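You operate a simulated robot arm through the tools that you are given. There is no shell and no other tool.

You run a simulated two-armed robot. Do the job below in one go: nothing can be reset, and whatever is moved stays where it is left.

TASK
On the top of the pallet stack, fold the rag in half.

It is judged by the outcome, as a careful person would: the job done as asked, and still so three seconds after it is handed in. It fails if anything else is knocked over, pushed out of place, dropped, spilled or broken. Flat cloth is picked up by pressing the open fingertips on it (5 to 10 N) and closing them slowly along it; thin cloth reads only 2 to 8 mm in the jaws.

THE ROBOT
Two 6-joint arms with two-finger parallel grippers on one trunk, on a base that drives. Base frame: it is fixed to the floor where the robot stands at the start and does not move with it; the origin is under the middle of the robot, x ahead of it, y to its left, z up. Readings come in mm, degrees, newtons and seconds.
The left shoulder is at the start at [280, 185, 930], the right one opposite. With the tool pointing down near the work surface each hand reaches from about 160 to 860 mm from the robot's upright axis, wherever it stands, measured 20 degrees to its own side. Places, roughly: rag [3250, -2000, 500]; top of the pallet stack [3000, -2200, 500]. Payload 1.57 kg a hand.
The tool frame of a hand sits at the grasp point between the pads (the TCP): z along the fingers, y along the line on which they close. The tips reach 30 mm beyond it. Largest opening 80 mm; finger width 17, thickness 12; the body of the gripper, 40 by 82 mm, starts 80 mm behind the TCP.
Orientation is told as [roll, pitch, yaw] about the base's x, y, z axes, in that order, counted from this pose: with the fingers straight down and closing along the base's y, the tool's x points along the base's -x, its y along +y and its z along -z.

THE INTERFACE
- The arms move only by the tool send_rows. It takes "left_series", "right_series" or both (then of equal length, played together; a hand with none holds still); each is a list of rows, each a list of 6 numbers: the shift along the tool's x, y, z in mm, then the turn, a rotation vector about the tool's x, y, z in degrees. In form: [[x, y, z, ax, ay, az], ...]. A call has 1 to 20 rows; each row shifts and turns the commanded pose from where the row before left it, along the tool's axes as they then stand. "left_hand" and "right_hand" are, for a hand that has rows, the gripper command, from -1 (fully open) to 1 (shut), values between in proportion, set as the call begins (left out, the last holds). A row lasts 0.2 s, in which the tool goes at most 50 mm and 8.6 degrees; a call with a longer step from one row to the next is refused whole, and so is a gripper value outside its range. A pose out of reach is approached as far as the arm can. The call stops where the force on the tool passes 40 N (or 10 N more than at its start, if that is more) or the arm is blocked; 0.2 s more then pass. The fingers move at their own pace (about 153 mm/s each) and stop on an object; they squeeze with about 30 N. The grip force told is the motor's: it shows also when the fingers shut on nothing. Time passes only in rows, and 0.2 s behind the last, so rows that do not move let the fingers close. The reply holds the time, the measured pose of the TCP, the force on the tool along the base axes, the opening and the grip force, in the units named above and with some noise, with the torque about the TCP (base axes, N m) and any sound that the robot's microphone picked up, and new pictures: "pictures" is both (left out), scene, wrist or none (wrist: the cameras of the hands that moved).
- Cameras (640 x 400 px; columns grow to the right, rows downward): "scene" is now at [242.9, 14.1, 1377]; the picture's right is [0.15, -0.99, 0.00], its down [-0.69, -0.11, -0.72] and it looks along [0.71, 0.11, -0.69] (base axes); focal length 246 px, centre (320, 200). "left" rides on the left gripper at [72, 7, -122] in its tool frame; the picture's right is [-0.09, 1.00, 0.00], its down [-0.84, -0.08, -0.54] and it looks along [-0.54, -0.05, 0.84] (tool axes); focal length 238 px, centre (320, 200). "right" rides on the right gripper at [72, -7, -122] in its tool frame; the picture's right is [0.09, 1.00, 0.00], its down [-0.84, 0.08, -0.54] and it looks along [-0.54, 0.05, 0.84] (tool axes); focal length 238 px, centre (320, 200). There is no depth. A picture from a camera that has moved, and an enlarged one, comes with that camera's place and axes in the base frame and with its lens.
- move_column(by): slides the trunk up (or, below 0, down) by that many mm; the arms and the scene camera ride with it, the base frame stays. It gives what a move gives, with no picture.
- drive_base(legs): drives the robot by 1 to 6 legs, each [ahead, turn to the left] in mm and degrees, along the robot's own axes; the way and the turn of a leg run together, so that a leg with both is an arc; at most 1500 mm and 180 degrees a leg. The arms and the cameras ride along, it lands a little off, and it stops where it bumps. It gives what a move gives, and a new picture of the scene camera.
- pan_tilt(pan, tilt): turns the head with the scene camera to pan (to the left, within 86 degrees either way) and tilt (down, from -29 to 69), counted from straight ahead of the robot. It gives what a move gives, and a new picture of the scene camera.
- close_up(camera, box): a new picture of the part [left, top, right, bottom] of that camera's present view, enlarged. The clock stands still meanwhile.
- job_done(): hands the job in; it is judged then, once.

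Places have to be worked out from the pictures, the camera data and where the tool is seen. Open the grippers and draw the arms clear of the work before you hand the job in, unless the task says otherwise.

The tools are called after "Request:" by a JSON object that holds its "method" and its "body". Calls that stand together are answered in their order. send_rows: Moves the arms, as the interface text tells. Its arguments: {"type":"object","properties":{"left_series":{"type":"array","items":{"type":"array","items":{"type":"number"}}},"left_hand":{"type":"number"},"right_series":{"type":"array","items":{"type":"array","items":{"type":"number"}}},"right_hand":{"type":"number"},"pictures":{"type":"string","enum":["both","scene","wrist","none"]}},"required":[]} The other tools are called the same way: move_column (by) slides the trunk up or down; drive_base (legs) drives the base; pan_tilt (pan, tilt) turns the head that bears the scene camera; close_up (camera, box) takes an enlarged picture of a part of a camera's view; job_done () hands the job in.

At the start:

```text
t: 0.0
left_position: [564.6, 176.1, 719.9]
left_tcp_rot: [-0.1, 0.1, 0.0]
left_force: [0.6, -0.8, -0.2]
left_moment: [0.0, 0.02, -0.01]
left_finger_gap: 80.0
left_grip_force: 0.1
right_position: [562.2, -235.3, 674.2]
right_tcp_rot: [0.1, 0.0, 0.0]
right_force: [-0.1, 0.2, 0.3]
right_moment: [-0.02, -0.01, 0.03]
right_finger_gap: 79.9
right_grip_force: 0.0
trunk travel left (down, up): [-625.0, 365.0]
robot x, y, heading: [1.6, -3.5, -0.0]
head pan, tilt: [8.8, 43.9]
```

scene: 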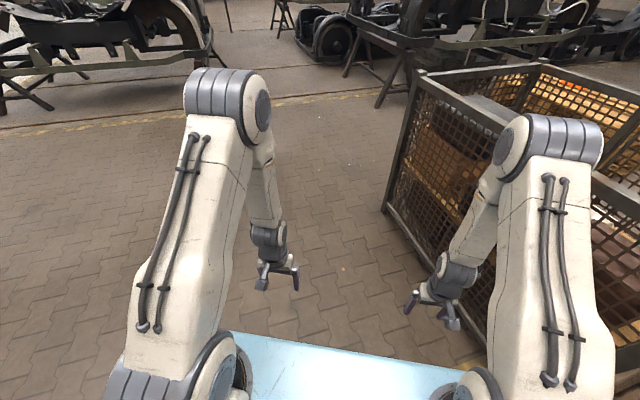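
right: 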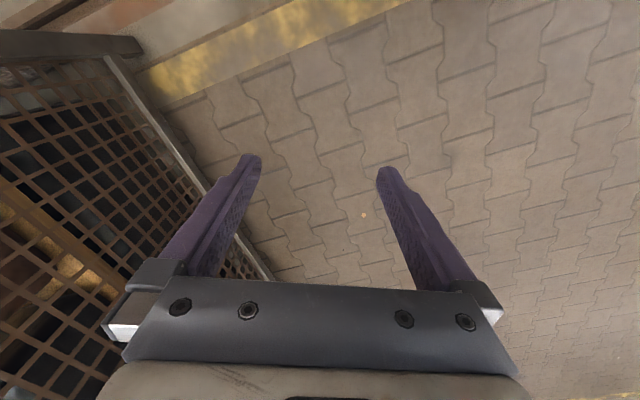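
left: 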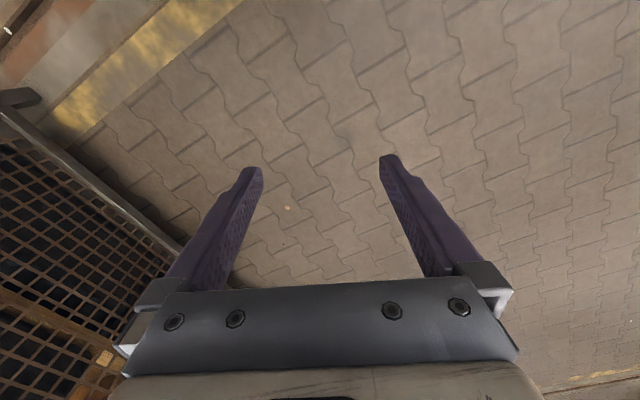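

The pictures show a mesh crate ahead on the right; the pallet stack is far off to the front right and not visible yet. I turn the head to look for it and for a clear way.

Request:
{"method": "pan_tilt", "body": {"pan": -35, "tilt": 15}}

Request:
{"method": "pan_tilt", "body": {"pan": -75, "tilt": 25}}

Request:
{"method": "pan_tilt", "body": {"pan": 10, "tilt": 15}}

```text
t: 1.1
left_position: [563.7, 175.3, 719.8]
left_tcp_rot: [0.1, 0.1, 0.0]
left_force: [0.5, 0.2, 0.0]
left_moment: [0.01, 0.01, -0.02]
left_finger_gap: 80.1
left_grip_force: 0.0
right_position: [562.2, -234.7, 673.9]
right_tcp_rot: [-0.1, 0.0, 0.0]
right_force: [0.1, 0.2, 0.4]
right_moment: [0.0, 0.0, -0.01]
right_finger_gap: 80.0
right_grip_force: 0.1
trunk travel left (down, up): [-625.0, 365.0]
robot x, y, heading: [4.5, 5.7, -0.1]
head pan, tilt: [-35.0, 15.0]
camera scene: at [238.3, -51.9, 1422.3], right [-0.57, -0.82, 0.0], down [-0.21, 0.15, -0.97], along [0.79, -0.55, -0.26], focal length 246 px, centre (320, 200)
```

scene: 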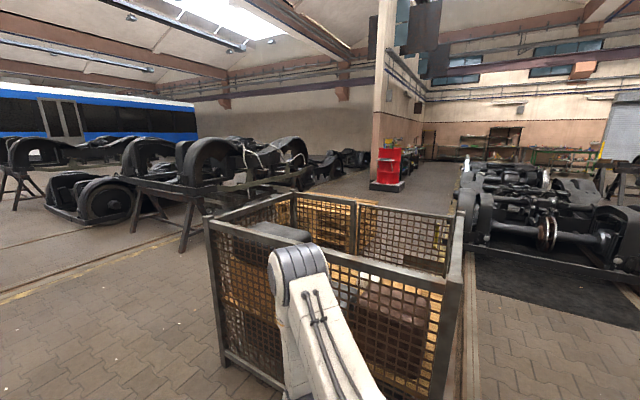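

```text
t: 2.2
left_position: [565.3, 176.5, 719.2]
left_tcp_rot: [0.0, 0.0, 0.0]
left_force: [-0.4, -0.2, -0.7]
left_moment: [0.02, 0.02, 0.02]
left_finger_gap: 80.2
left_grip_force: 0.0
right_position: [561.5, -234.2, 673.8]
right_tcp_rot: [0.0, 0.0, 0.0]
right_force: [-0.9, -0.6, 0.9]
right_moment: [-0.01, 0.02, -0.01]
right_finger_gap: 80.1
right_grip_force: 0.0
trunk travel left (down, up): [-625.0, 365.0]
robot x, y, heading: [1.7, 4.8, 0.2]
head pan, tilt: [-75.0, 25.0]
camera scene: at [185.6, -87.4, 1406.1], right [-0.97, -0.26, 0.0], down [-0.11, 0.41, -0.91], along [0.24, -0.88, -0.42], focal length 246 px, centre (320, 200)
```

scene: 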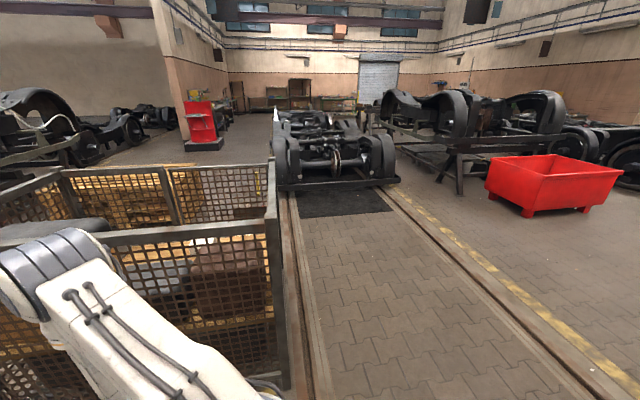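

```text
t: 3.8
left_position: [564.4, 176.0, 720.5]
left_tcp_rot: [0.0, 0.2, 0.0]
left_force: [-0.5, 0.1, -0.6]
left_moment: [0.01, -0.01, 0.0]
left_finger_gap: 80.0
left_grip_force: 0.2
right_position: [562.8, -235.1, 673.9]
right_tcp_rot: [0.0, 0.0, 0.0]
right_force: [-0.5, 0.1, 0.5]
right_moment: [-0.02, -0.03, -0.03]
right_finger_gap: 80.0
right_grip_force: 0.1
trunk travel left (down, up): [-625.0, 365.0]
robot x, y, heading: [-0.2, 0.8, -0.2]
head pan, tilt: [10.0, 15.0]
camera scene: at [253.7, 17.7, 1422.3], right [0.17, -0.98, 0.0], down [-0.26, -0.04, -0.97], along [0.95, 0.17, -0.26], focal length 246 px, centre (320, 200)
```

scene: 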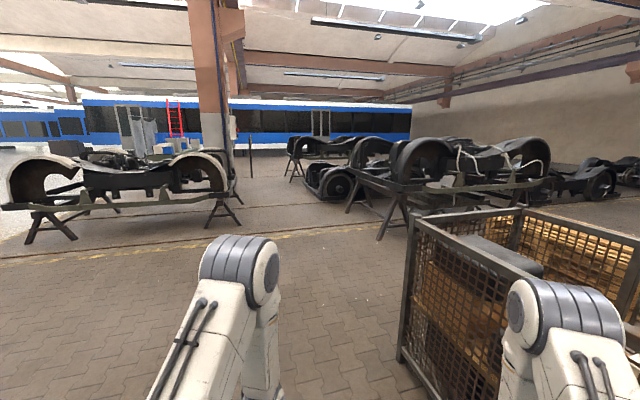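

The stack's direction (about pan −38) lies behind the mesh crate, whose corners I judge at (1595,−260), (511,−727), (876,−1444), (1774,−882) with its top near z 990. I raise the trunk to look over it.

Request:
{"method": "move_column", "body": {"by": 360}}

Request:
{"method": "pan_tilt", "body": {"pan": -35, "tilt": 20}}

Request:
{"method": "close_up", "body": {"camera": "scene", "box": [160, 100, 480, 300]}}

```text
t: 7.3
left_position: [565.0, 176.4, 1080.1]
left_tcp_rot: [0.1, 0.2, 0.1]
left_force: [0.2, 0.3, 1.1]
left_moment: [-0.02, -0.02, -0.01]
left_finger_gap: 80.0
left_grip_force: 0.1
right_position: [561.2, -236.1, 1032.7]
right_tcp_rot: [-0.1, 0.0, -0.1]
right_force: [-0.1, -0.2, 0.0]
right_moment: [0.01, 0.01, 0.02]
right_finger_gap: 80.1
right_grip_force: 0.1
trunk travel left (down, up): [-985.0, 5.0]
robot x, y, heading: [-2.0, 3.0, 0.2]
head pan, tilt: [10.0, 15.0]
```

```text
t: 8.4
left_position: [564.1, 177.4, 1080.6]
left_tcp_rot: [0.0, 0.1, 0.0]
left_force: [-0.3, -0.1, -0.2]
left_moment: [0.02, 0.02, -0.03]
left_finger_gap: 80.2
left_grip_force: 0.0
right_position: [562.0, -235.1, 1034.9]
right_tcp_rot: [0.0, 0.1, 0.0]
right_force: [0.0, 0.4, -0.6]
right_moment: [-0.01, 0.02, 0.04]
right_finger_gap: 80.2
right_grip_force: 0.1
trunk travel left (down, up): [-985.0, 5.0]
robot x, y, heading: [0.0, 0.9, -0.3]
head pan, tilt: [-35.0, 20.0]
camera scene: at [238.1, -51.8, 1774.2], right [-0.57, -0.82, 0.0], down [-0.28, 0.2, -0.94], along [0.77, -0.54, -0.34], focal length 246 px, centre (320, 200)
```

scene: 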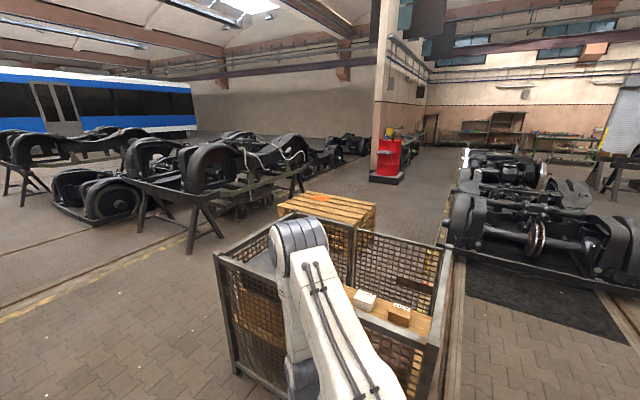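

```text
2.00 times, centred on (320, 200) of scene
camera zoom: at [238.1, -51.8, 1774.2], right [-0.57, -0.82, 0.0], down [-0.28, 0.2, -0.94], along [0.77, -0.54, -0.34], focal length 492 px, centre (320, 200)
```

zoom: 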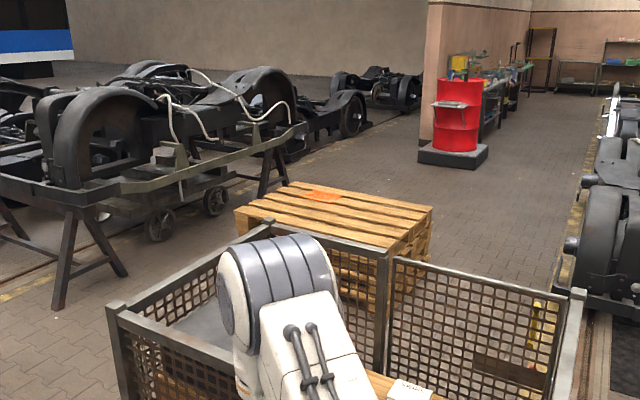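

The orange rag lies on the pallet stack behind the crate, near (3200,−2100). Before driving I look straight down ahead to see how far my own base reaches out, and to the left for a clear way.

Request:
{"method": "pan_tilt", "body": {"pan": 0, "tilt": 69}}

Request:
{"method": "pan_tilt", "body": {"pan": -15, "tilt": 35}}

```text
t: 9.6
left_position: [564.8, 177.3, 1079.8]
left_tcp_rot: [0.0, 0.1, 0.1]
left_force: [0.2, 0.4, -0.7]
left_moment: [0.01, 0.01, 0.0]
left_finger_gap: 80.0
left_grip_force: 0.1
right_position: [562.8, -233.7, 1034.3]
right_tcp_rot: [0.1, 0.0, -0.1]
right_force: [0.5, -0.1, 0.2]
right_moment: [-0.01, 0.01, -0.01]
right_finger_gap: 80.1
right_grip_force: 0.0
trunk travel left (down, up): [-985.0, 5.0]
robot x, y, heading: [0.3, 0.3, -0.4]
head pan, tilt: [0.0, 68.8]
camera scene: at [217.7, 1.5, 1706.7], right [0.0, -1.0, 0.0], down [-0.93, 0.0, -0.36], along [0.36, 0.0, -0.93], focal length 246 px, centre (320, 200)
```

scene: 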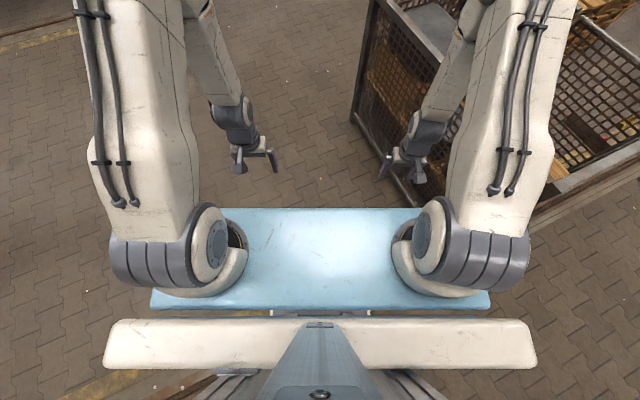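

```text
t: 10.6
left_position: [564.2, 175.6, 1078.5]
left_tcp_rot: [0.0, 0.1, 0.0]
left_force: [-0.1, 0.1, 0.4]
left_moment: [-0.02, 0.0, 0.02]
left_finger_gap: 79.7
left_grip_force: 0.1
right_position: [562.3, -235.1, 1034.2]
right_tcp_rot: [0.1, 0.0, 0.0]
right_force: [-0.3, -0.6, -0.3]
right_moment: [0.0, -0.01, 0.02]
right_finger_gap: 79.6
right_grip_force: 0.0
trunk travel left (down, up): [-985.0, 5.0]
robot x, y, heading: [-1.9, 1.5, 0.0]
head pan, tilt: [-15.0, 35.0]
camera scene: at [246.8, -21.2, 1750.3], right [-0.26, -0.97, 0.0], down [-0.55, 0.15, -0.82], along [0.79, -0.21, -0.57], focal length 246 px, centre (320, 200)
```

scene: 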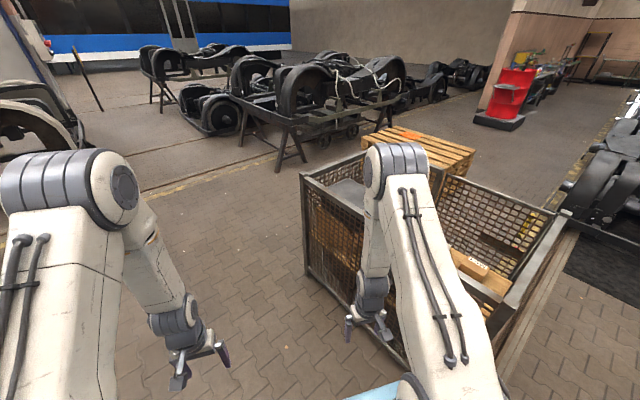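

I take a close-up of the stack from this higher view to pin down the rag, the stack's corners and the gaps around it.

Request:
{"method": "close_up", "body": {"camera": "scene", "box": [340, 90, 500, 190]}}

Request:
{"method": "close_up", "body": {"camera": "scene", "box": [180, 50, 500, 250]}}

```text
4.00 times, centred on (420, 140) of scene
camera zoom: at [246.8, -21.2, 1750.3], right [-0.26, -0.97, 0.0], down [-0.55, 0.15, -0.82], along [0.79, -0.21, -0.57], focal length 984 px, centre (-80, 440)
```

zoom: 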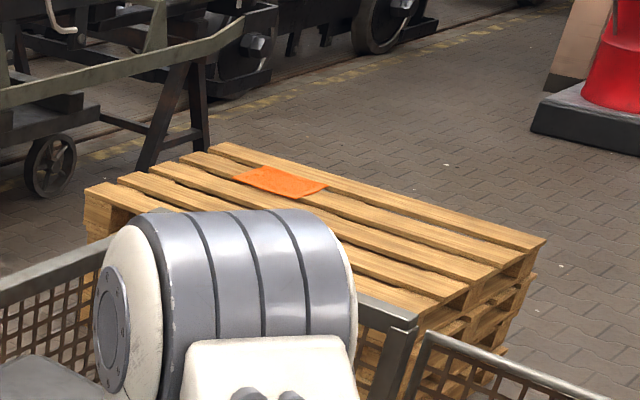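

```text
2.00 times, centred on (340, 150) of scene
camera zoom: at [246.8, -21.2, 1750.3], right [-0.26, -0.97, 0.0], down [-0.55, 0.15, -0.82], along [0.79, -0.21, -0.57], focal length 492 px, centre (280, 300)
```

zoom: 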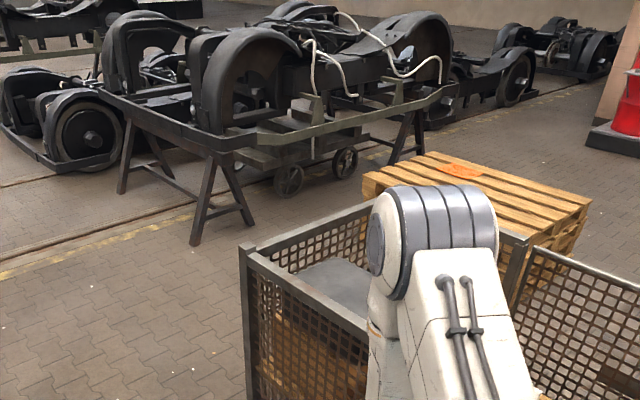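

The rag's corners come out near (3333,−2192), (3095,−2255), (3036,−2076), (3258,−1990): about 240×200 mm, close to the far long edge of the stack. The best place to stand is the far side, so I check the way round on the right, between crate and track bogie.

Request:
{"method": "pan_tilt", "body": {"pan": -70, "tilt": 30}}

Request:
{"method": "pan_tilt", "body": {"pan": -50, "tilt": 25}}

Request:
{"method": "close_up", "body": {"camera": "scene", "box": [240, 80, 560, 280]}}

```text
t: 11.8
left_position: [563.9, 175.4, 1079.9]
left_tcp_rot: [-0.1, 0.1, -0.1]
left_force: [0.4, 0.8, 0.3]
left_moment: [0.0, 0.02, -0.03]
left_finger_gap: 79.8
left_grip_force: 0.1
right_position: [562.4, -236.2, 1034.3]
right_tcp_rot: [0.0, 0.0, 0.1]
right_force: [-0.3, 0.4, 0.2]
right_moment: [0.02, -0.01, 0.0]
right_finger_gap: 80.1
right_grip_force: 0.0
trunk travel left (down, up): [-985.0, 5.0]
robot x, y, heading: [0.9, -3.3, 0.0]
head pan, tilt: [-70.0, 30.0]
camera scene: at [192.8, -83.4, 1758.1], right [-0.94, -0.34, 0.0], down [-0.17, 0.47, -0.87], along [0.3, -0.81, -0.5], focal length 246 px, centre (320, 200)
```

scene: 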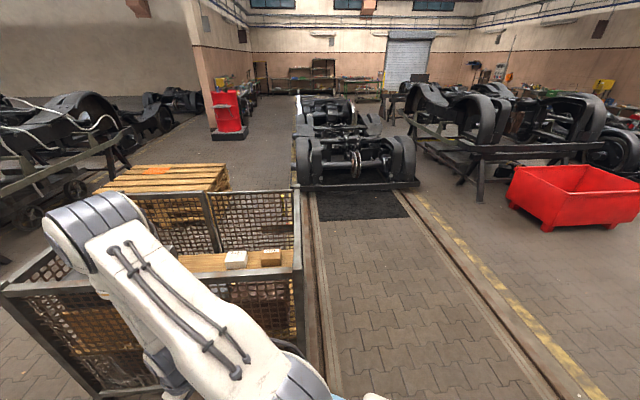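

```text
t: 12.6
left_position: [564.6, 176.7, 1079.5]
left_tcp_rot: [0.0, 0.1, 0.1]
left_force: [-0.5, -0.3, -0.3]
left_moment: [0.04, 0.0, -0.02]
left_finger_gap: 80.1
left_grip_force: 0.1
right_position: [563.0, -235.1, 1033.5]
right_tcp_rot: [0.0, 0.1, 0.1]
right_force: [0.6, 0.4, 0.0]
right_moment: [-0.06, 0.0, 0.0]
right_finger_gap: 80.2
right_grip_force: 0.0
trunk travel left (down, up): [-985.0, 5.0]
robot x, y, heading: [0.9, 1.1, -0.1]
head pan, tilt: [-50.0, 25.0]
camera scene: at [220.9, -69.0, 1766.1], right [-0.77, -0.64, 0.0], down [-0.27, 0.32, -0.91], along [0.58, -0.69, -0.42], focal length 246 px, centre (320, 200)
```

scene: 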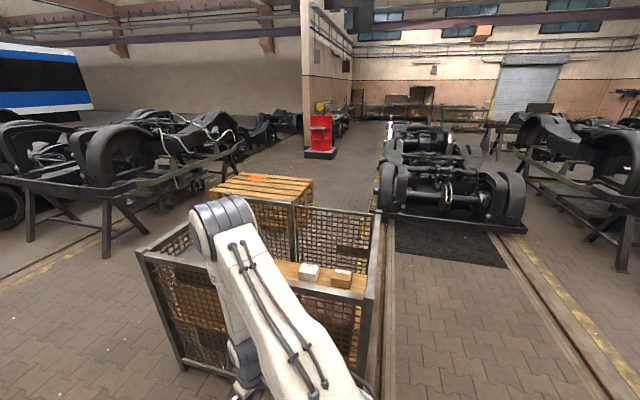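

```text
2.00 times, centred on (400, 180) of scene
camera zoom: at [220.9, -69.0, 1766.1], right [-0.77, -0.64, 0.0], down [-0.27, 0.32, -0.91], along [0.58, -0.69, -0.42], focal length 492 px, centre (160, 240)
```

zoom: 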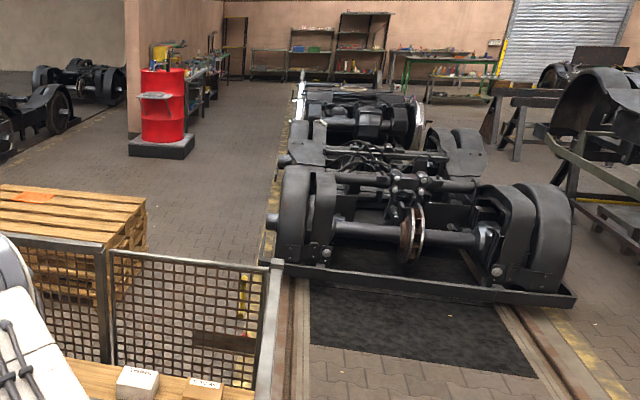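

In hall axes (turned 26°) I judge: crate A150–1300/B880–1660, stack A1110–2314/B2750–3490, track bogie A<150/B>3490, so the way runs round the crate's right side and through the ~950 mm gap beside the bogie. First I turn right on the spot and check.

Request:
{"method": "pan_tilt", "body": {"pan": 0, "tilt": 35}}

Request:
{"method": "drive_base", "body": {"legs": [[0, -94]]}}

```text
t: 13.8
left_position: [565.1, 176.2, 1079.3]
left_tcp_rot: [0.0, 0.0, 0.0]
left_force: [-0.1, 0.8, -0.2]
left_moment: [-0.04, 0.02, -0.01]
left_finger_gap: 80.1
left_grip_force: 0.0
right_position: [561.2, -236.2, 1035.1]
right_tcp_rot: [0.0, 0.0, 0.0]
right_force: [0.4, 0.1, 0.1]
right_moment: [0.0, -0.01, -0.04]
right_finger_gap: 80.0
right_grip_force: 0.0
trunk travel left (down, up): [-985.0, 5.0]
robot x, y, heading: [0.3, -1.2, 0.0]
head pan, tilt: [0.0, 35.0]
camera scene: at [249.8, 1.5, 1750.4], right [0.0, -1.0, 0.0], down [-0.57, 0.0, -0.82], along [0.82, 0.0, -0.57], focal length 246 px, centre (320, 200)
```

scene: 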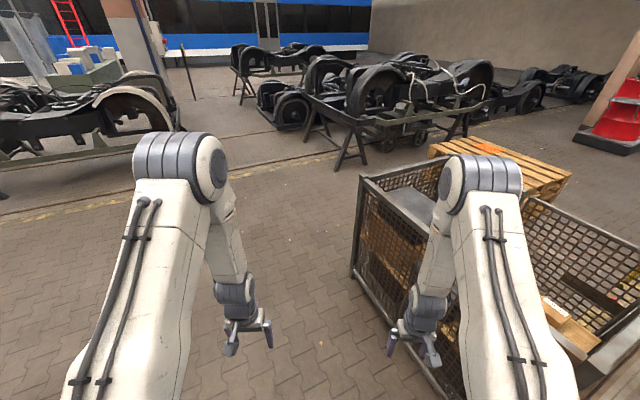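

```text
t: 18.2
left_position: [132.4, -576.1, 1079.4]
left_tcp_rot: [0.1, 0.1, -94.4]
left_force: [0.4, 0.4, -0.3]
left_moment: [0.0, 0.01, -0.03]
left_finger_gap: 79.9
left_grip_force: 0.1
right_position: [-277.1, -542.4, 1033.9]
right_tcp_rot: [-0.1, -0.1, -94.4]
right_force: [-0.5, -0.1, 0.2]
right_moment: [0.01, -0.05, 0.0]
right_finger_gap: 80.0
right_grip_force: 0.0
trunk travel left (down, up): [-985.0, 5.0]
robot x, y, heading: [2.5, 2.5, -94.6]
head pan, tilt: [0.0, 35.0]
camera scene: at [-17.5, -245.9, 1750.3], right [-1.0, 0.08, 0.0], down [0.04, 0.57, -0.82], along [-0.06, -0.82, -0.57], focal length 246 px, centre (320, 200)
```

scene: 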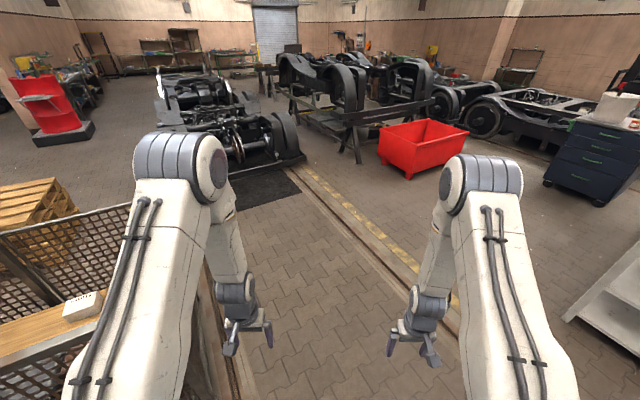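

The floor ahead is clear to the right of the crate. I drive out past the crate's near corner and turn to run alongside it.

Request:
{"method": "drive_base", "body": {"legs": [[806, 0], [0, 30]]}}

```text
t: 24.0
left_position: [354.4, -1234.7, 1079.5]
left_tcp_rot: [0.1, 0.1, -63.3]
left_force: [0.4, -0.3, 0.3]
left_moment: [0.05, 0.0, 0.03]
left_finger_gap: 80.1
left_grip_force: 0.0
right_position: [-13.8, -1418.9, 1034.0]
right_tcp_rot: [0.1, -0.1, -63.2]
right_force: [0.3, 0.7, -0.4]
right_moment: [0.0, -0.02, 0.0]
right_finger_gap: 79.9
right_grip_force: 0.1
trunk travel left (down, up): [-985.0, 5.0]
robot x, y, heading: [-57.4, -810.2, -63.1]
head pan, tilt: [0.0, 35.0]
camera scene: at [57.3, -1029.8, 1750.3], right [-0.89, -0.45, 0.0], down [-0.26, 0.51, -0.82], along [0.37, -0.73, -0.57], focal length 246 px, centre (320, 200)
```

scene: 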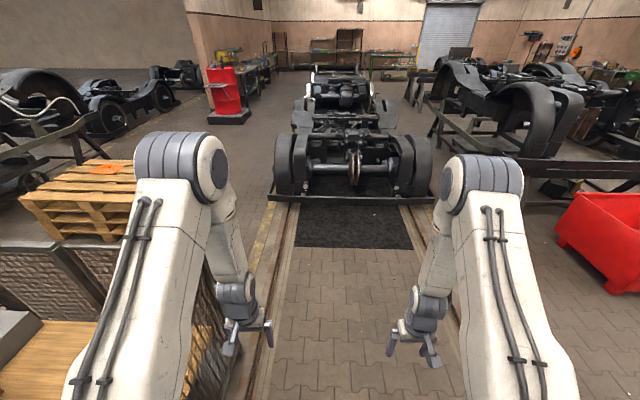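

I am at (−57,−810) heading along the track, crate to my left and bogie well ahead. I drive 1450 mm to get past the crate and then look left at the gap beside the stack.

Request:
{"method": "drive_base", "body": {"legs": [[1450, 0]]}}

Request:
{"method": "pan_tilt", "body": {"pan": 40, "tilt": 40}}

```text
t: 31.4
left_position: [981.0, -2581.3, 1079.8]
left_tcp_rot: [0.0, 0.2, -65.4]
left_force: [-0.6, 0.1, 0.2]
left_moment: [0.04, -0.01, -0.01]
left_finger_gap: 79.9
left_grip_force: 0.0
right_position: [606.2, -2750.2, 1033.5]
right_tcp_rot: [0.0, 0.0, -65.3]
right_force: [0.0, -0.1, -0.2]
right_moment: [-0.03, 0.01, -0.01]
right_finger_gap: 80.0
right_grip_force: 0.0
trunk travel left (down, up): [-985.0, 5.0]
robot x, y, heading: [585.4, -2144.1, -65.0]
head pan, tilt: [0.0, 35.0]
camera scene: at [691.2, -2365.2, 1750.3], right [-0.91, -0.42, 0.0], down [-0.24, 0.52, -0.82], along [0.34, -0.74, -0.57], focal length 246 px, centre (320, 200)
```

scene: 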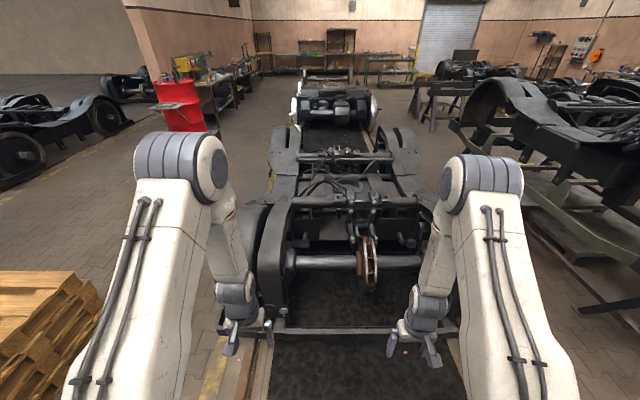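

```text
t: 32.4
left_position: [981.5, -2580.6, 1079.3]
left_tcp_rot: [0.0, 0.1, -65.4]
left_force: [0.1, 0.9, 0.1]
left_moment: [0.01, 0.04, 0.0]
left_finger_gap: 80.0
left_grip_force: 0.1
right_position: [606.6, -2751.3, 1034.1]
right_tcp_rot: [0.1, -0.1, -65.4]
right_force: [0.0, -0.4, 0.1]
right_moment: [0.03, 0.02, 0.03]
right_finger_gap: 80.2
right_grip_force: 0.1
trunk travel left (down, up): [-985.0, 5.0]
robot x, y, heading: [585.0, -2141.1, -65.4]
head pan, tilt: [40.0, 40.0]
camera scene: at [731.2, -2321.7, 1742.8], right [-0.43, -0.9, 0.0], down [-0.58, 0.28, -0.77], along [0.69, -0.33, -0.64], focal length 246 px, centre (320, 200)
```

scene: 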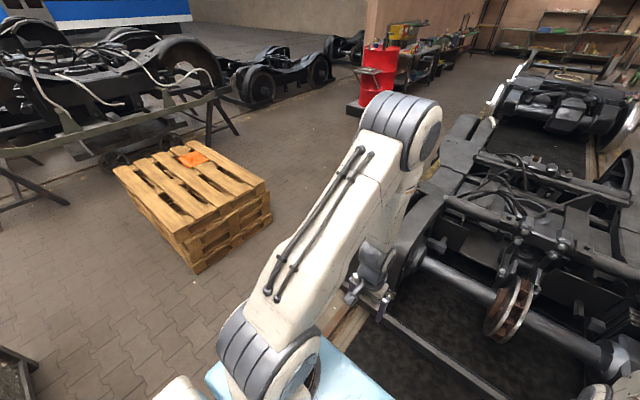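

The robot is at (585,−2142), past the crate; the stack and the rag are in full view. I zoom in to refine the stack's corners and height.

Request:
{"method": "close_up", "body": {"camera": "scene", "box": [96, 120, 288, 280]}}

Request:
{"method": "pan_tilt", "body": {"pan": 60, "tilt": 45}}

```text
2.50 times, centred on (192, 200) of scene
camera zoom: at [731.2, -2321.7, 1742.8], right [-0.43, -0.9, 0.0], down [-0.58, 0.28, -0.77], along [0.69, -0.33, -0.64], focal length 615 px, centre (640, 200)
```

zoom: 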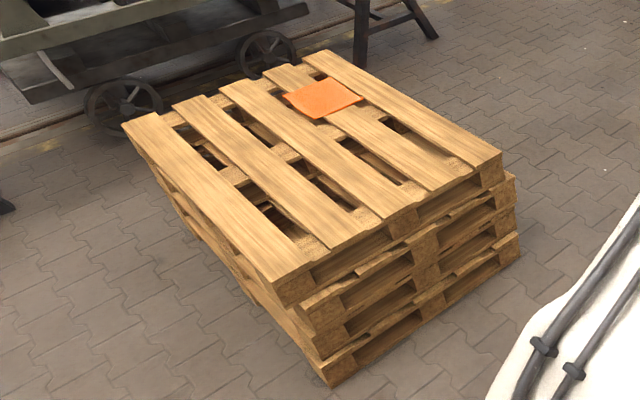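

```text
t: 33.2
left_position: [981.3, -2580.3, 1080.1]
left_tcp_rot: [0.1, 0.0, -65.5]
left_force: [0.4, -0.3, 0.3]
left_moment: [-0.02, 0.01, -0.02]
left_finger_gap: 79.8
left_grip_force: 0.0
right_position: [607.1, -2750.9, 1033.3]
right_tcp_rot: [0.0, -0.1, -65.4]
right_force: [-1.0, 0.1, 0.0]
right_moment: [0.0, 0.03, 0.03]
right_finger_gap: 79.9
right_grip_force: 0.2
trunk travel left (down, up): [-985.0, 5.0]
robot x, y, heading: [587.9, -2137.5, -65.4]
head pan, tilt: [60.0, 45.0]
camera scene: at [735.4, -2292.8, 1735.5], right [-0.09, -1.0, 0.0], down [-0.7, 0.07, -0.71], along [0.7, -0.07, -0.71], focal length 246 px, centre (320, 200)
```

scene: 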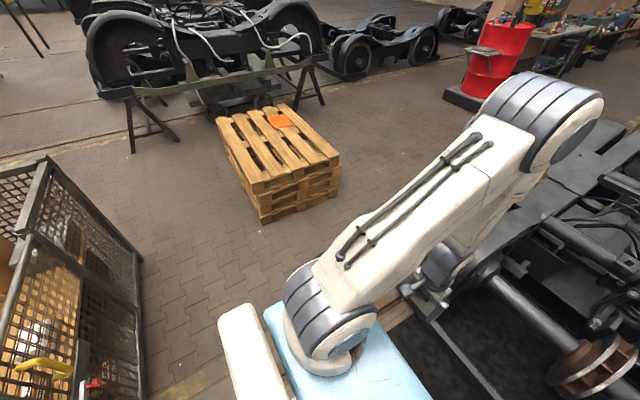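

Triangulating from two views puts the rag's centre near (3142,−2104,510); the gap between stack end (A≈1085) and bogie (A≈250) is about 840 mm. I look down beside me to judge how wide my own base is.

Request:
{"method": "pan_tilt", "body": {"pan": 86, "tilt": 69}}

Request:
{"method": "pan_tilt", "body": {"pan": 45, "tilt": 69}}

```text
t: 34.1
left_position: [982.2, -2581.7, 1079.5]
left_tcp_rot: [0.0, 0.2, -65.4]
left_force: [0.1, 0.1, -0.1]
left_moment: [0.0, 0.02, 0.0]
left_finger_gap: 80.1
left_grip_force: 0.1
right_position: [606.4, -2750.3, 1033.2]
right_tcp_rot: [-0.1, 0.0, -65.5]
right_force: [-1.0, 0.5, -0.3]
right_moment: [0.02, 0.01, -0.01]
right_finger_gap: 80.0
right_grip_force: 0.1
trunk travel left (down, up): [-985.0, 5.0]
robot x, y, heading: [584.6, -2137.0, -65.3]
head pan, tilt: [85.9, 68.8]
camera scene: at [706.8, -2265.6, 1706.7], right [0.35, -0.94, 0.0], down [-0.87, -0.33, -0.36], along [0.34, 0.13, -0.93], focal length 246 px, centre (320, 200)
```

scene: 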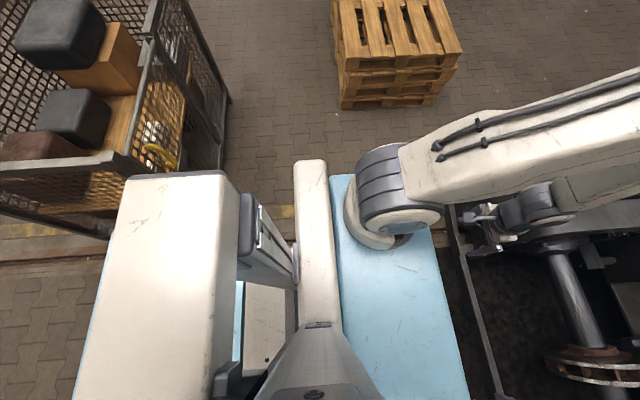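

```text
t: 35.2
left_position: [981.1, -2582.7, 1078.6]
left_tcp_rot: [-0.1, 0.1, -65.4]
left_force: [0.9, 0.8, -0.6]
left_moment: [-0.01, 0.0, 0.0]
left_finger_gap: 79.8
left_grip_force: 0.1
right_position: [606.6, -2749.9, 1034.8]
right_tcp_rot: [0.1, -0.1, -65.5]
right_force: [-0.2, 0.1, -0.6]
right_moment: [-0.04, 0.01, 0.04]
right_finger_gap: 80.1
right_grip_force: 0.0
trunk travel left (down, up): [-985.0, 5.0]
robot x, y, heading: [586.6, -2143.7, -65.4]
head pan, tilt: [45.0, 68.8]
camera scene: at [706.9, -2304.6, 1706.7], right [-0.35, -0.94, 0.0], down [-0.87, 0.32, -0.36], along [0.34, -0.13, -0.93], focal length 246 px, centre (320, 200)
```

scene: 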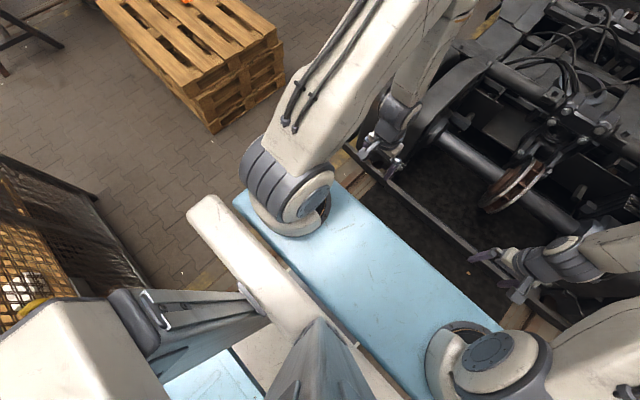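

The tall box seems to be the mast; the low base is mostly hidden. I look again to the side and zoom in between mast and carriage to find the base's edge.

Request:
{"method": "pan_tilt", "body": {"pan": 86, "tilt": 60}}

Request:
{"method": "close_up", "body": {"camera": "scene", "box": [60, 150, 380, 350]}}

Request:
{"method": "close_up", "body": {"camera": "left", "box": [0, 0, 640, 400]}}

Request:
{"method": "close_up", "body": {"camera": "right", "box": [0, 0, 640, 400]}}

```text
t: 36.3
left_position: [980.3, -2581.1, 1080.1]
left_tcp_rot: [0.0, 0.2, -65.4]
left_force: [0.1, 0.1, 0.0]
left_moment: [0.02, 0.0, -0.03]
left_finger_gap: 80.0
left_grip_force: 0.1
right_position: [605.4, -2749.9, 1033.9]
right_tcp_rot: [-0.1, 0.0, -65.4]
right_force: [-0.2, 0.0, 0.2]
right_moment: [-0.04, -0.03, 0.0]
right_finger_gap: 80.1
right_grip_force: 0.1
trunk travel left (down, up): [-985.0, 5.0]
robot x, y, heading: [586.4, -2140.9, -65.4]
head pan, tilt: [85.9, 60.0]
camera scene: at [716.8, -2261.8, 1716.0], right [0.35, -0.94, 0.0], down [-0.81, -0.3, -0.5], along [0.47, 0.18, -0.87], focal length 246 px, centre (320, 200)
```

scene: 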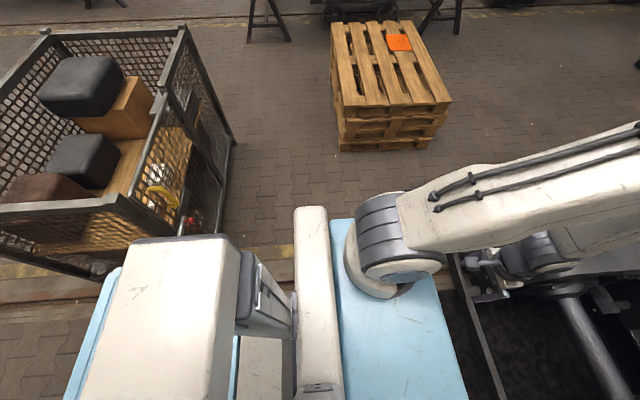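

```text
2.00 times, centred on (220, 250) of scene
camera zoom: at [716.8, -2261.8, 1716.0], right [0.35, -0.94, 0.0], down [-0.81, -0.3, -0.5], along [0.47, 0.18, -0.87], focal length 492 px, centre (520, 100)
```

zoom: 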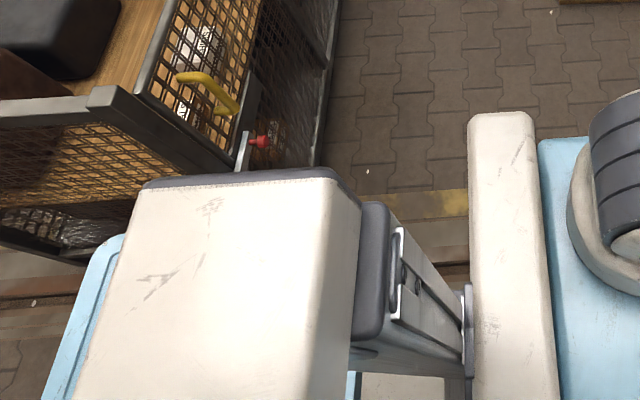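

```text
1.00 times, centred on (320, 200) of left (not enlarged: the box is as wide or as high as the picture)
camera zoom: at [958.5, -2513.2, 1201.9], right [0.94, 0.33, 0.0], down [0.28, -0.79, 0.54], along [0.18, -0.51, -0.84], focal length 238 px, centre (320, 200)
```

zoom: 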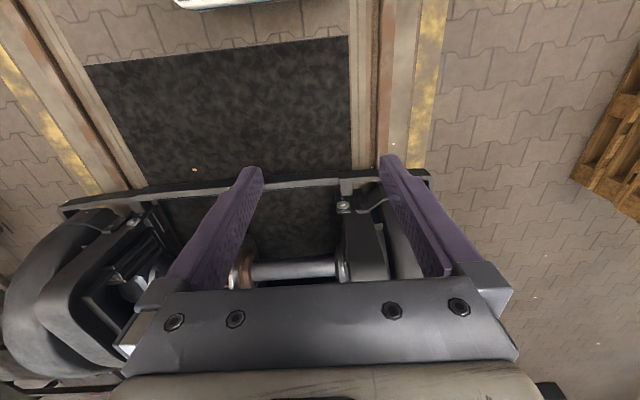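

```text
1.00 times, centred on (320, 200) of right (not enlarged: the box is as wide or as high as the picture)
camera zoom: at [571.3, -2687.2, 1156.3], right [0.87, 0.5, 0.0], down [0.42, -0.73, 0.54], along [0.27, -0.47, -0.84], focal length 238 px, centre (320, 200)
```

zoom: 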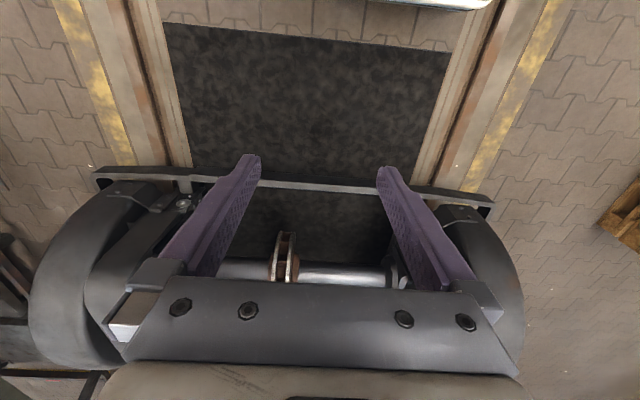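

The wrist cameras show my base's front edge about 350 mm ahead of the axis and roughly ±230–280 mm wide, so the gap (A 277 to 1085) leaves good room. I turn left and drive to the mouth of the gap.

Request:
{"method": "drive_base", "body": {"legs": [[0, 84.8], [1040, 0]]}}

Request:
{"method": "pan_tilt", "body": {"pan": -60, "tilt": 45}}

```text
t: 45.3
left_position: [2051.9, -1454.0, 1079.7]
left_tcp_rot: [0.0, 0.0, 18.7]
left_force: [0.2, -0.3, 0.0]
left_moment: [0.01, -0.02, -0.01]
left_finger_gap: 79.8
left_grip_force: 0.1
right_position: [2181.5, -1843.3, 1033.2]
right_tcp_rot: [-0.1, 0.0, 18.8]
right_force: [-0.6, 0.9, -0.5]
right_moment: [0.04, -0.01, 0.05]
right_finger_gap: 79.9
right_grip_force: 0.1
trunk travel left (down, up): [-985.0, 5.0]
robot x, y, heading: [1574.2, -1804.0, 18.7]
head pan, tilt: [85.9, 60.0]
camera scene: at [1709.7, -1683.6, 1716.0], right [0.97, 0.26, 0.0], down [0.22, -0.84, -0.5], along [-0.13, 0.48, -0.87], focal length 246 px, centre (320, 200)
```

scene: 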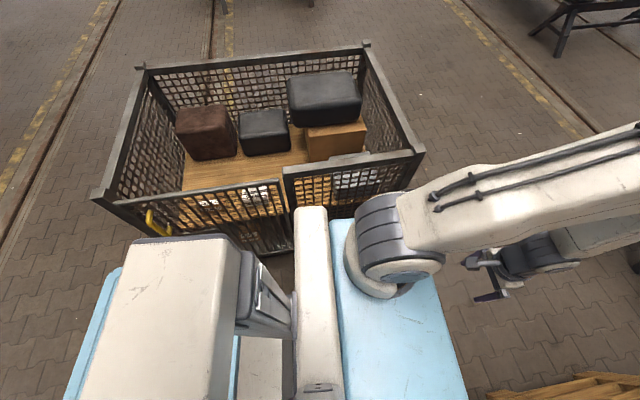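

```text
t: 47.6
left_position: [2050.5, -1452.1, 1079.9]
left_tcp_rot: [-0.1, 0.2, 18.7]
left_force: [0.1, -0.8, 0.1]
left_moment: [0.0, -0.01, 0.0]
left_finger_gap: 79.8
left_grip_force: 0.2
right_position: [2182.1, -1841.7, 1034.0]
right_tcp_rot: [0.0, 0.0, 18.7]
right_force: [0.0, 1.1, -0.1]
right_moment: [0.02, 0.01, 0.02]
right_finger_gap: 80.1
right_grip_force: 0.1
trunk travel left (down, up): [-985.0, 5.0]
robot x, y, heading: [1574.9, -1800.2, 18.9]
head pan, tilt: [-60.0, 45.0]
camera scene: at [1788.1, -1801.5, 1735.5], right [-0.66, -0.75, 0.0], down [-0.53, 0.46, -0.71], along [0.53, -0.46, -0.71], focal length 246 px, centre (320, 200)
```

scene: 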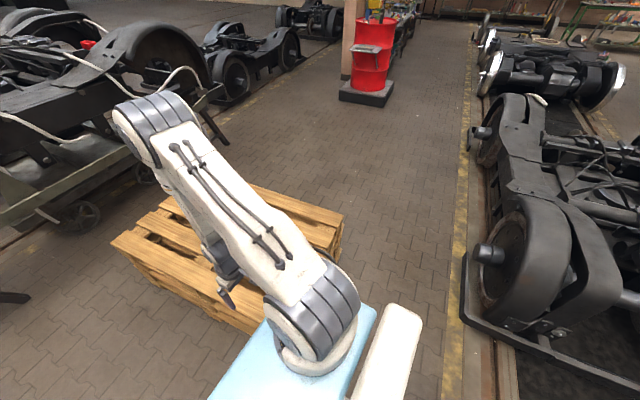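

I am at (1575,−1802), A 626/B 2310, with the corridor between bogie hub (A≈270) and stack end (A≈1095) ahead to the right. I turn into it and drive the first metre.

Request:
{"method": "drive_base", "body": {"legs": [[0, -80.9]]}}

Request:
{"method": "pan_tilt", "body": {"pan": 0, "tilt": 45}}

```text
t: 51.5
left_position: [1991.5, -2220.3, 1079.3]
left_tcp_rot: [0.1, 0.0, -62.5]
left_force: [0.6, 0.3, 0.3]
left_moment: [0.02, 0.0, -0.02]
left_finger_gap: 80.0
left_grip_force: 0.1
right_position: [1624.2, -2408.1, 1034.5]
right_tcp_rot: [0.0, 0.0, -62.5]
right_force: [0.2, 0.0, -0.7]
right_moment: [0.03, -0.01, 0.0]
right_finger_gap: 80.2
right_grip_force: 0.1
trunk travel left (down, up): [-985.0, 5.0]
robot x, y, heading: [1571.7, -1800.8, -62.5]
head pan, tilt: [-60.0, 45.0]
camera scene: at [1605.7, -2010.4, 1735.5], right [-0.84, 0.54, 0.0], down [0.38, 0.6, -0.71], along [-0.38, -0.6, -0.71], focal length 246 px, centre (320, 200)
```

scene: 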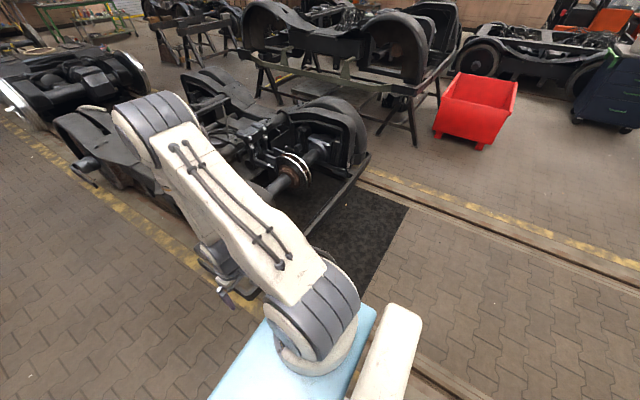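

```text
t: 52.8
left_position: [1990.3, -2220.4, 1079.7]
left_tcp_rot: [0.0, 0.0, -62.5]
left_force: [-0.6, -0.9, -0.1]
left_moment: [-0.01, -0.01, -0.01]
left_finger_gap: 79.8
left_grip_force: 0.1
right_position: [1624.8, -2408.8, 1034.3]
right_tcp_rot: [0.1, 0.0, -62.4]
right_force: [0.2, 0.6, 0.7]
right_moment: [-0.01, 0.0, 0.0]
right_finger_gap: 80.3
right_grip_force: 0.0
trunk travel left (down, up): [-985.0, 5.0]
robot x, y, heading: [1572.9, -1801.7, -62.4]
head pan, tilt: [0.0, 45.0]
camera scene: at [1687.0, -2013.9, 1735.5], right [-0.89, -0.46, 0.0], down [-0.33, 0.63, -0.71], along [0.33, -0.63, -0.71], focal length 246 px, centre (320, 200)
```

scene: 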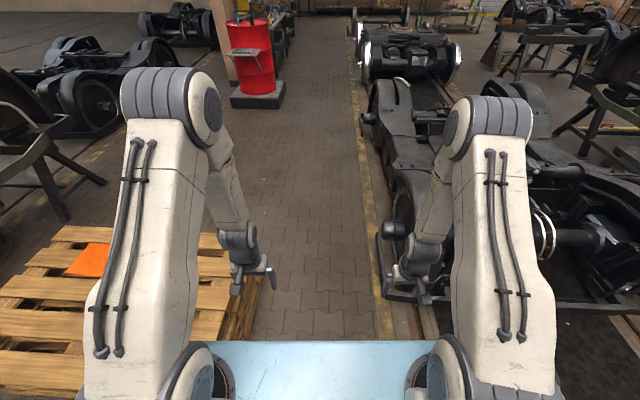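

The corridor ahead is clear, with the stack on my left and the bogie's hub on my right. I drive on along it.

Request:
{"method": "drive_base", "body": {"legs": [[1000, 0]]}}

```text
t: 57.8
left_position: [2439.2, -3083.0, 1079.4]
left_tcp_rot: [0.0, 0.1, -62.5]
left_force: [-0.4, -0.1, -0.2]
left_moment: [0.0, -0.01, 0.01]
left_finger_gap: 80.0
left_grip_force: 0.1
right_position: [2072.3, -3271.6, 1033.6]
right_tcp_rot: [-0.1, -0.1, -62.6]
right_force: [0.5, 0.1, 0.4]
right_moment: [0.03, -0.01, -0.01]
right_finger_gap: 80.1
right_grip_force: 0.2
trunk travel left (down, up): [-985.0, 5.0]
robot x, y, heading: [2021.7, -2665.6, -62.7]
head pan, tilt: [0.0, 45.0]
camera scene: at [2135.1, -2876.4, 1735.5], right [-0.89, -0.46, 0.0], down [-0.33, 0.63, -0.71], along [0.33, -0.63, -0.71], focal length 246 px, centre (320, 200)
```

scene: 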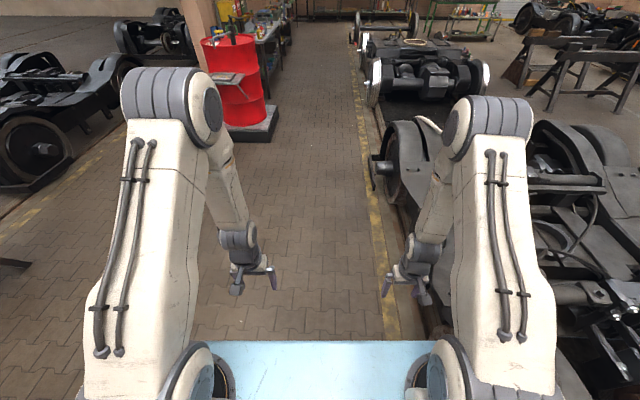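

I am at (2022,−2666), midway through the gap with no contact. I drive another 950 mm, then turn left to run along the stack's far side.

Request:
{"method": "drive_base", "body": {"legs": [[950, 0], [0, 88.7]]}}

Request:
{"method": "pan_tilt", "body": {"pan": 50, "tilt": 45}}

```text
t: 66.6
left_position: [2885.4, -3089.8, 1080.2]
left_tcp_rot: [0.1, 0.1, 26.8]
left_force: [0.6, -0.1, -0.7]
left_moment: [0.0, 0.0, 0.03]
left_finger_gap: 80.0
left_grip_force: 0.0
right_position: [3068.7, -3458.1, 1034.3]
right_tcp_rot: [0.0, 0.0, 26.7]
right_force: [-0.6, -0.5, -0.4]
right_moment: [-0.02, 0.03, 0.01]
right_finger_gap: 79.7
right_grip_force: 0.0
trunk travel left (down, up): [-985.0, 5.0]
robot x, y, heading: [2459.3, -3499.7, 26.7]
head pan, tilt: [0.0, 45.0]
camera scene: at [2678.0, -3391.0, 1735.5], right [0.45, -0.89, 0.0], down [-0.63, -0.32, -0.71], along [0.63, 0.32, -0.71], focal length 246 px, centre (320, 200)
```

scene: 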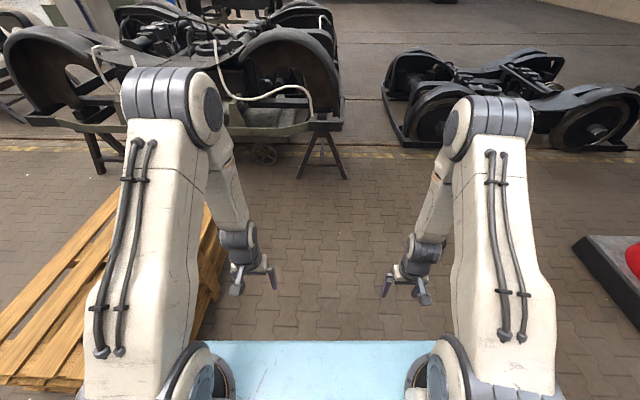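

```text
t: 67.7
left_position: [2883.8, -3089.6, 1078.8]
left_tcp_rot: [0.0, 0.1, 26.8]
left_force: [0.3, 0.5, -0.1]
left_moment: [0.01, 0.0, 0.02]
left_finger_gap: 79.7
left_grip_force: 0.1
right_position: [3068.9, -3457.6, 1034.6]
right_tcp_rot: [0.0, 0.0, 26.8]
right_force: [-0.3, 0.3, 0.8]
right_moment: [-0.02, 0.01, 0.01]
right_finger_gap: 80.0
right_grip_force: 0.1
trunk travel left (down, up): [-985.0, 5.0]
robot x, y, heading: [2460.3, -3499.6, 27.1]
head pan, tilt: [50.0, 45.0]
camera scene: at [2624.0, -3348.5, 1735.5], right [0.97, -0.23, 0.0], down [-0.16, -0.69, -0.71], along [0.16, 0.69, -0.71], focal length 246 px, centre (320, 200)
```

scene: 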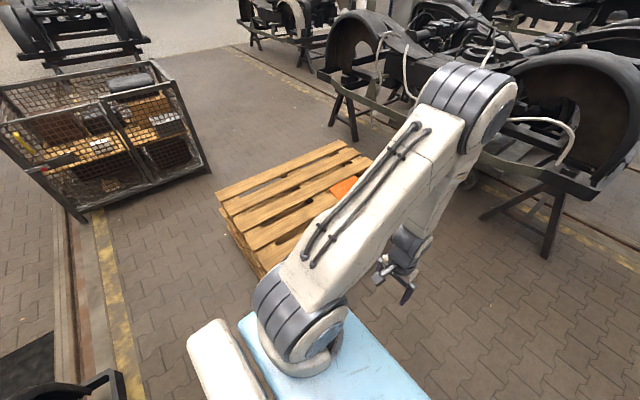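

I am at (2460,−3500), past the gap on the far side. I drive along the stack until level with the rag (A≈1910) and turn left to face it.

Request:
{"method": "drive_base", "body": {"legs": [[1235, 0], [0, 89.5]]}}

Request:
{"method": "pan_tilt", "body": {"pan": 0, "tilt": 50}}

```text
t: 77.8
left_position: [3158.4, -2516.8, 1079.1]
left_tcp_rot: [0.1, 0.0, 115.9]
left_force: [0.1, -1.1, 0.1]
left_moment: [-0.02, 0.02, 0.02]
left_finger_gap: 80.0
left_grip_force: 0.1
right_position: [3529.7, -2340.3, 1034.2]
right_tcp_rot: [0.0, 0.0, 115.9]
right_force: [-0.8, -0.2, -0.7]
right_moment: [-0.03, -0.04, 0.01]
right_finger_gap: 80.2
right_grip_force: 0.0
trunk travel left (down, up): [-985.0, 5.0]
robot x, y, heading: [3567.3, -2944.5, 116.1]
head pan, tilt: [50.0, 45.0]
camera scene: at [3416.5, -2782.6, 1735.5], right [0.24, 0.97, 0.0], down [0.69, -0.17, -0.71], along [-0.69, 0.17, -0.71], focal length 246 px, centre (320, 200)
```

scene: 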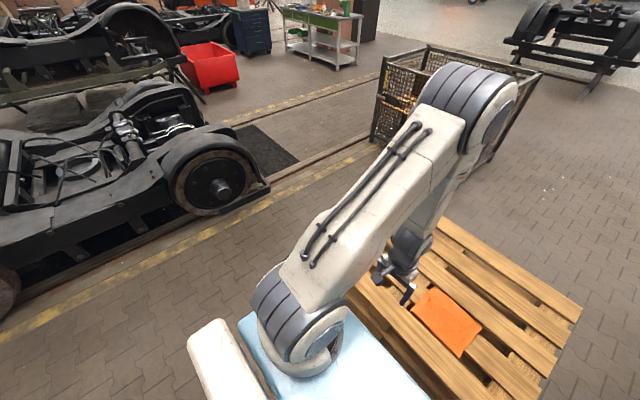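

```text
t: 79.0
left_position: [3159.5, -2517.2, 1079.8]
left_tcp_rot: [0.0, 0.1, 115.9]
left_force: [0.0, -0.4, -0.3]
left_moment: [0.01, 0.04, -0.01]
left_finger_gap: 80.0
left_grip_force: 0.2
right_position: [3531.0, -2339.3, 1034.2]
right_tcp_rot: [-0.1, 0.0, 115.8]
right_force: [-0.5, 0.2, 0.5]
right_moment: [0.0, 0.02, 0.02]
right_finger_gap: 79.8
right_grip_force: 0.1
trunk travel left (down, up): [-985.0, 5.0]
robot x, y, heading: [3565.2, -2947.8, 115.9]
head pan, tilt: [0.0, 50.0]
camera scene: at [3461.6, -2733.2, 1728.6], right [0.9, 0.44, 0.0], down [0.34, -0.69, -0.64], along [-0.28, 0.58, -0.77], focal length 246 px, centre (320, 200)
```

scene: 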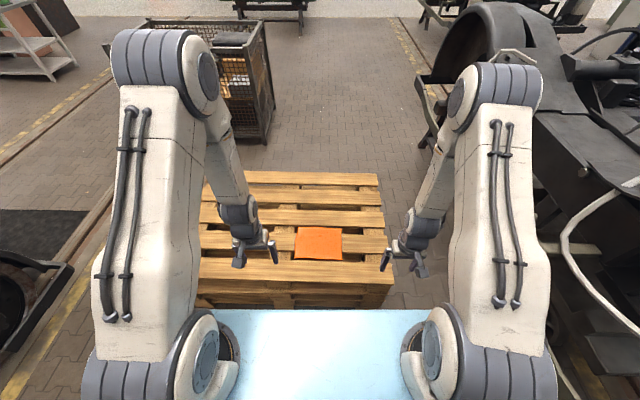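

I now face the stack with the rag straight ahead. I zoom in on the rag to get its corners and the slat layout.

Request:
{"method": "close_up", "body": {"camera": "scene", "box": [192, 160, 416, 300]}}

Request:
{"method": "close_up", "body": {"camera": "scene", "box": [272, 210, 368, 270]}}

```text
2.86 times, centred on (304, 230) of scene
camera zoom: at [3461.6, -2733.2, 1728.6], right [0.9, 0.44, 0.0], down [0.34, -0.69, -0.64], along [-0.28, 0.58, -0.77], focal length 703 px, centre (366, 114)
```

zoom: 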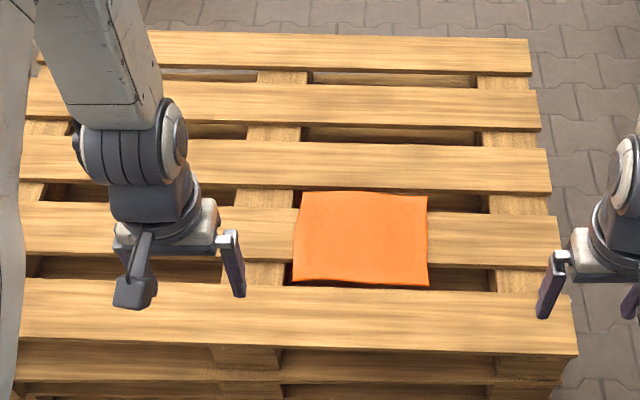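

```text
6.67 times, centred on (320, 240) of scene
camera zoom: at [3461.6, -2733.2, 1728.6], right [0.9, 0.44, 0.0], down [0.34, -0.69, -0.64], along [-0.28, 0.58, -0.77], focal length 1640 px, centre (320, -67)
```

zoom: 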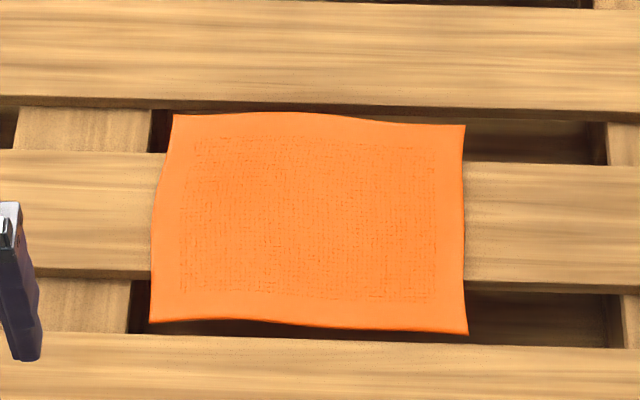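

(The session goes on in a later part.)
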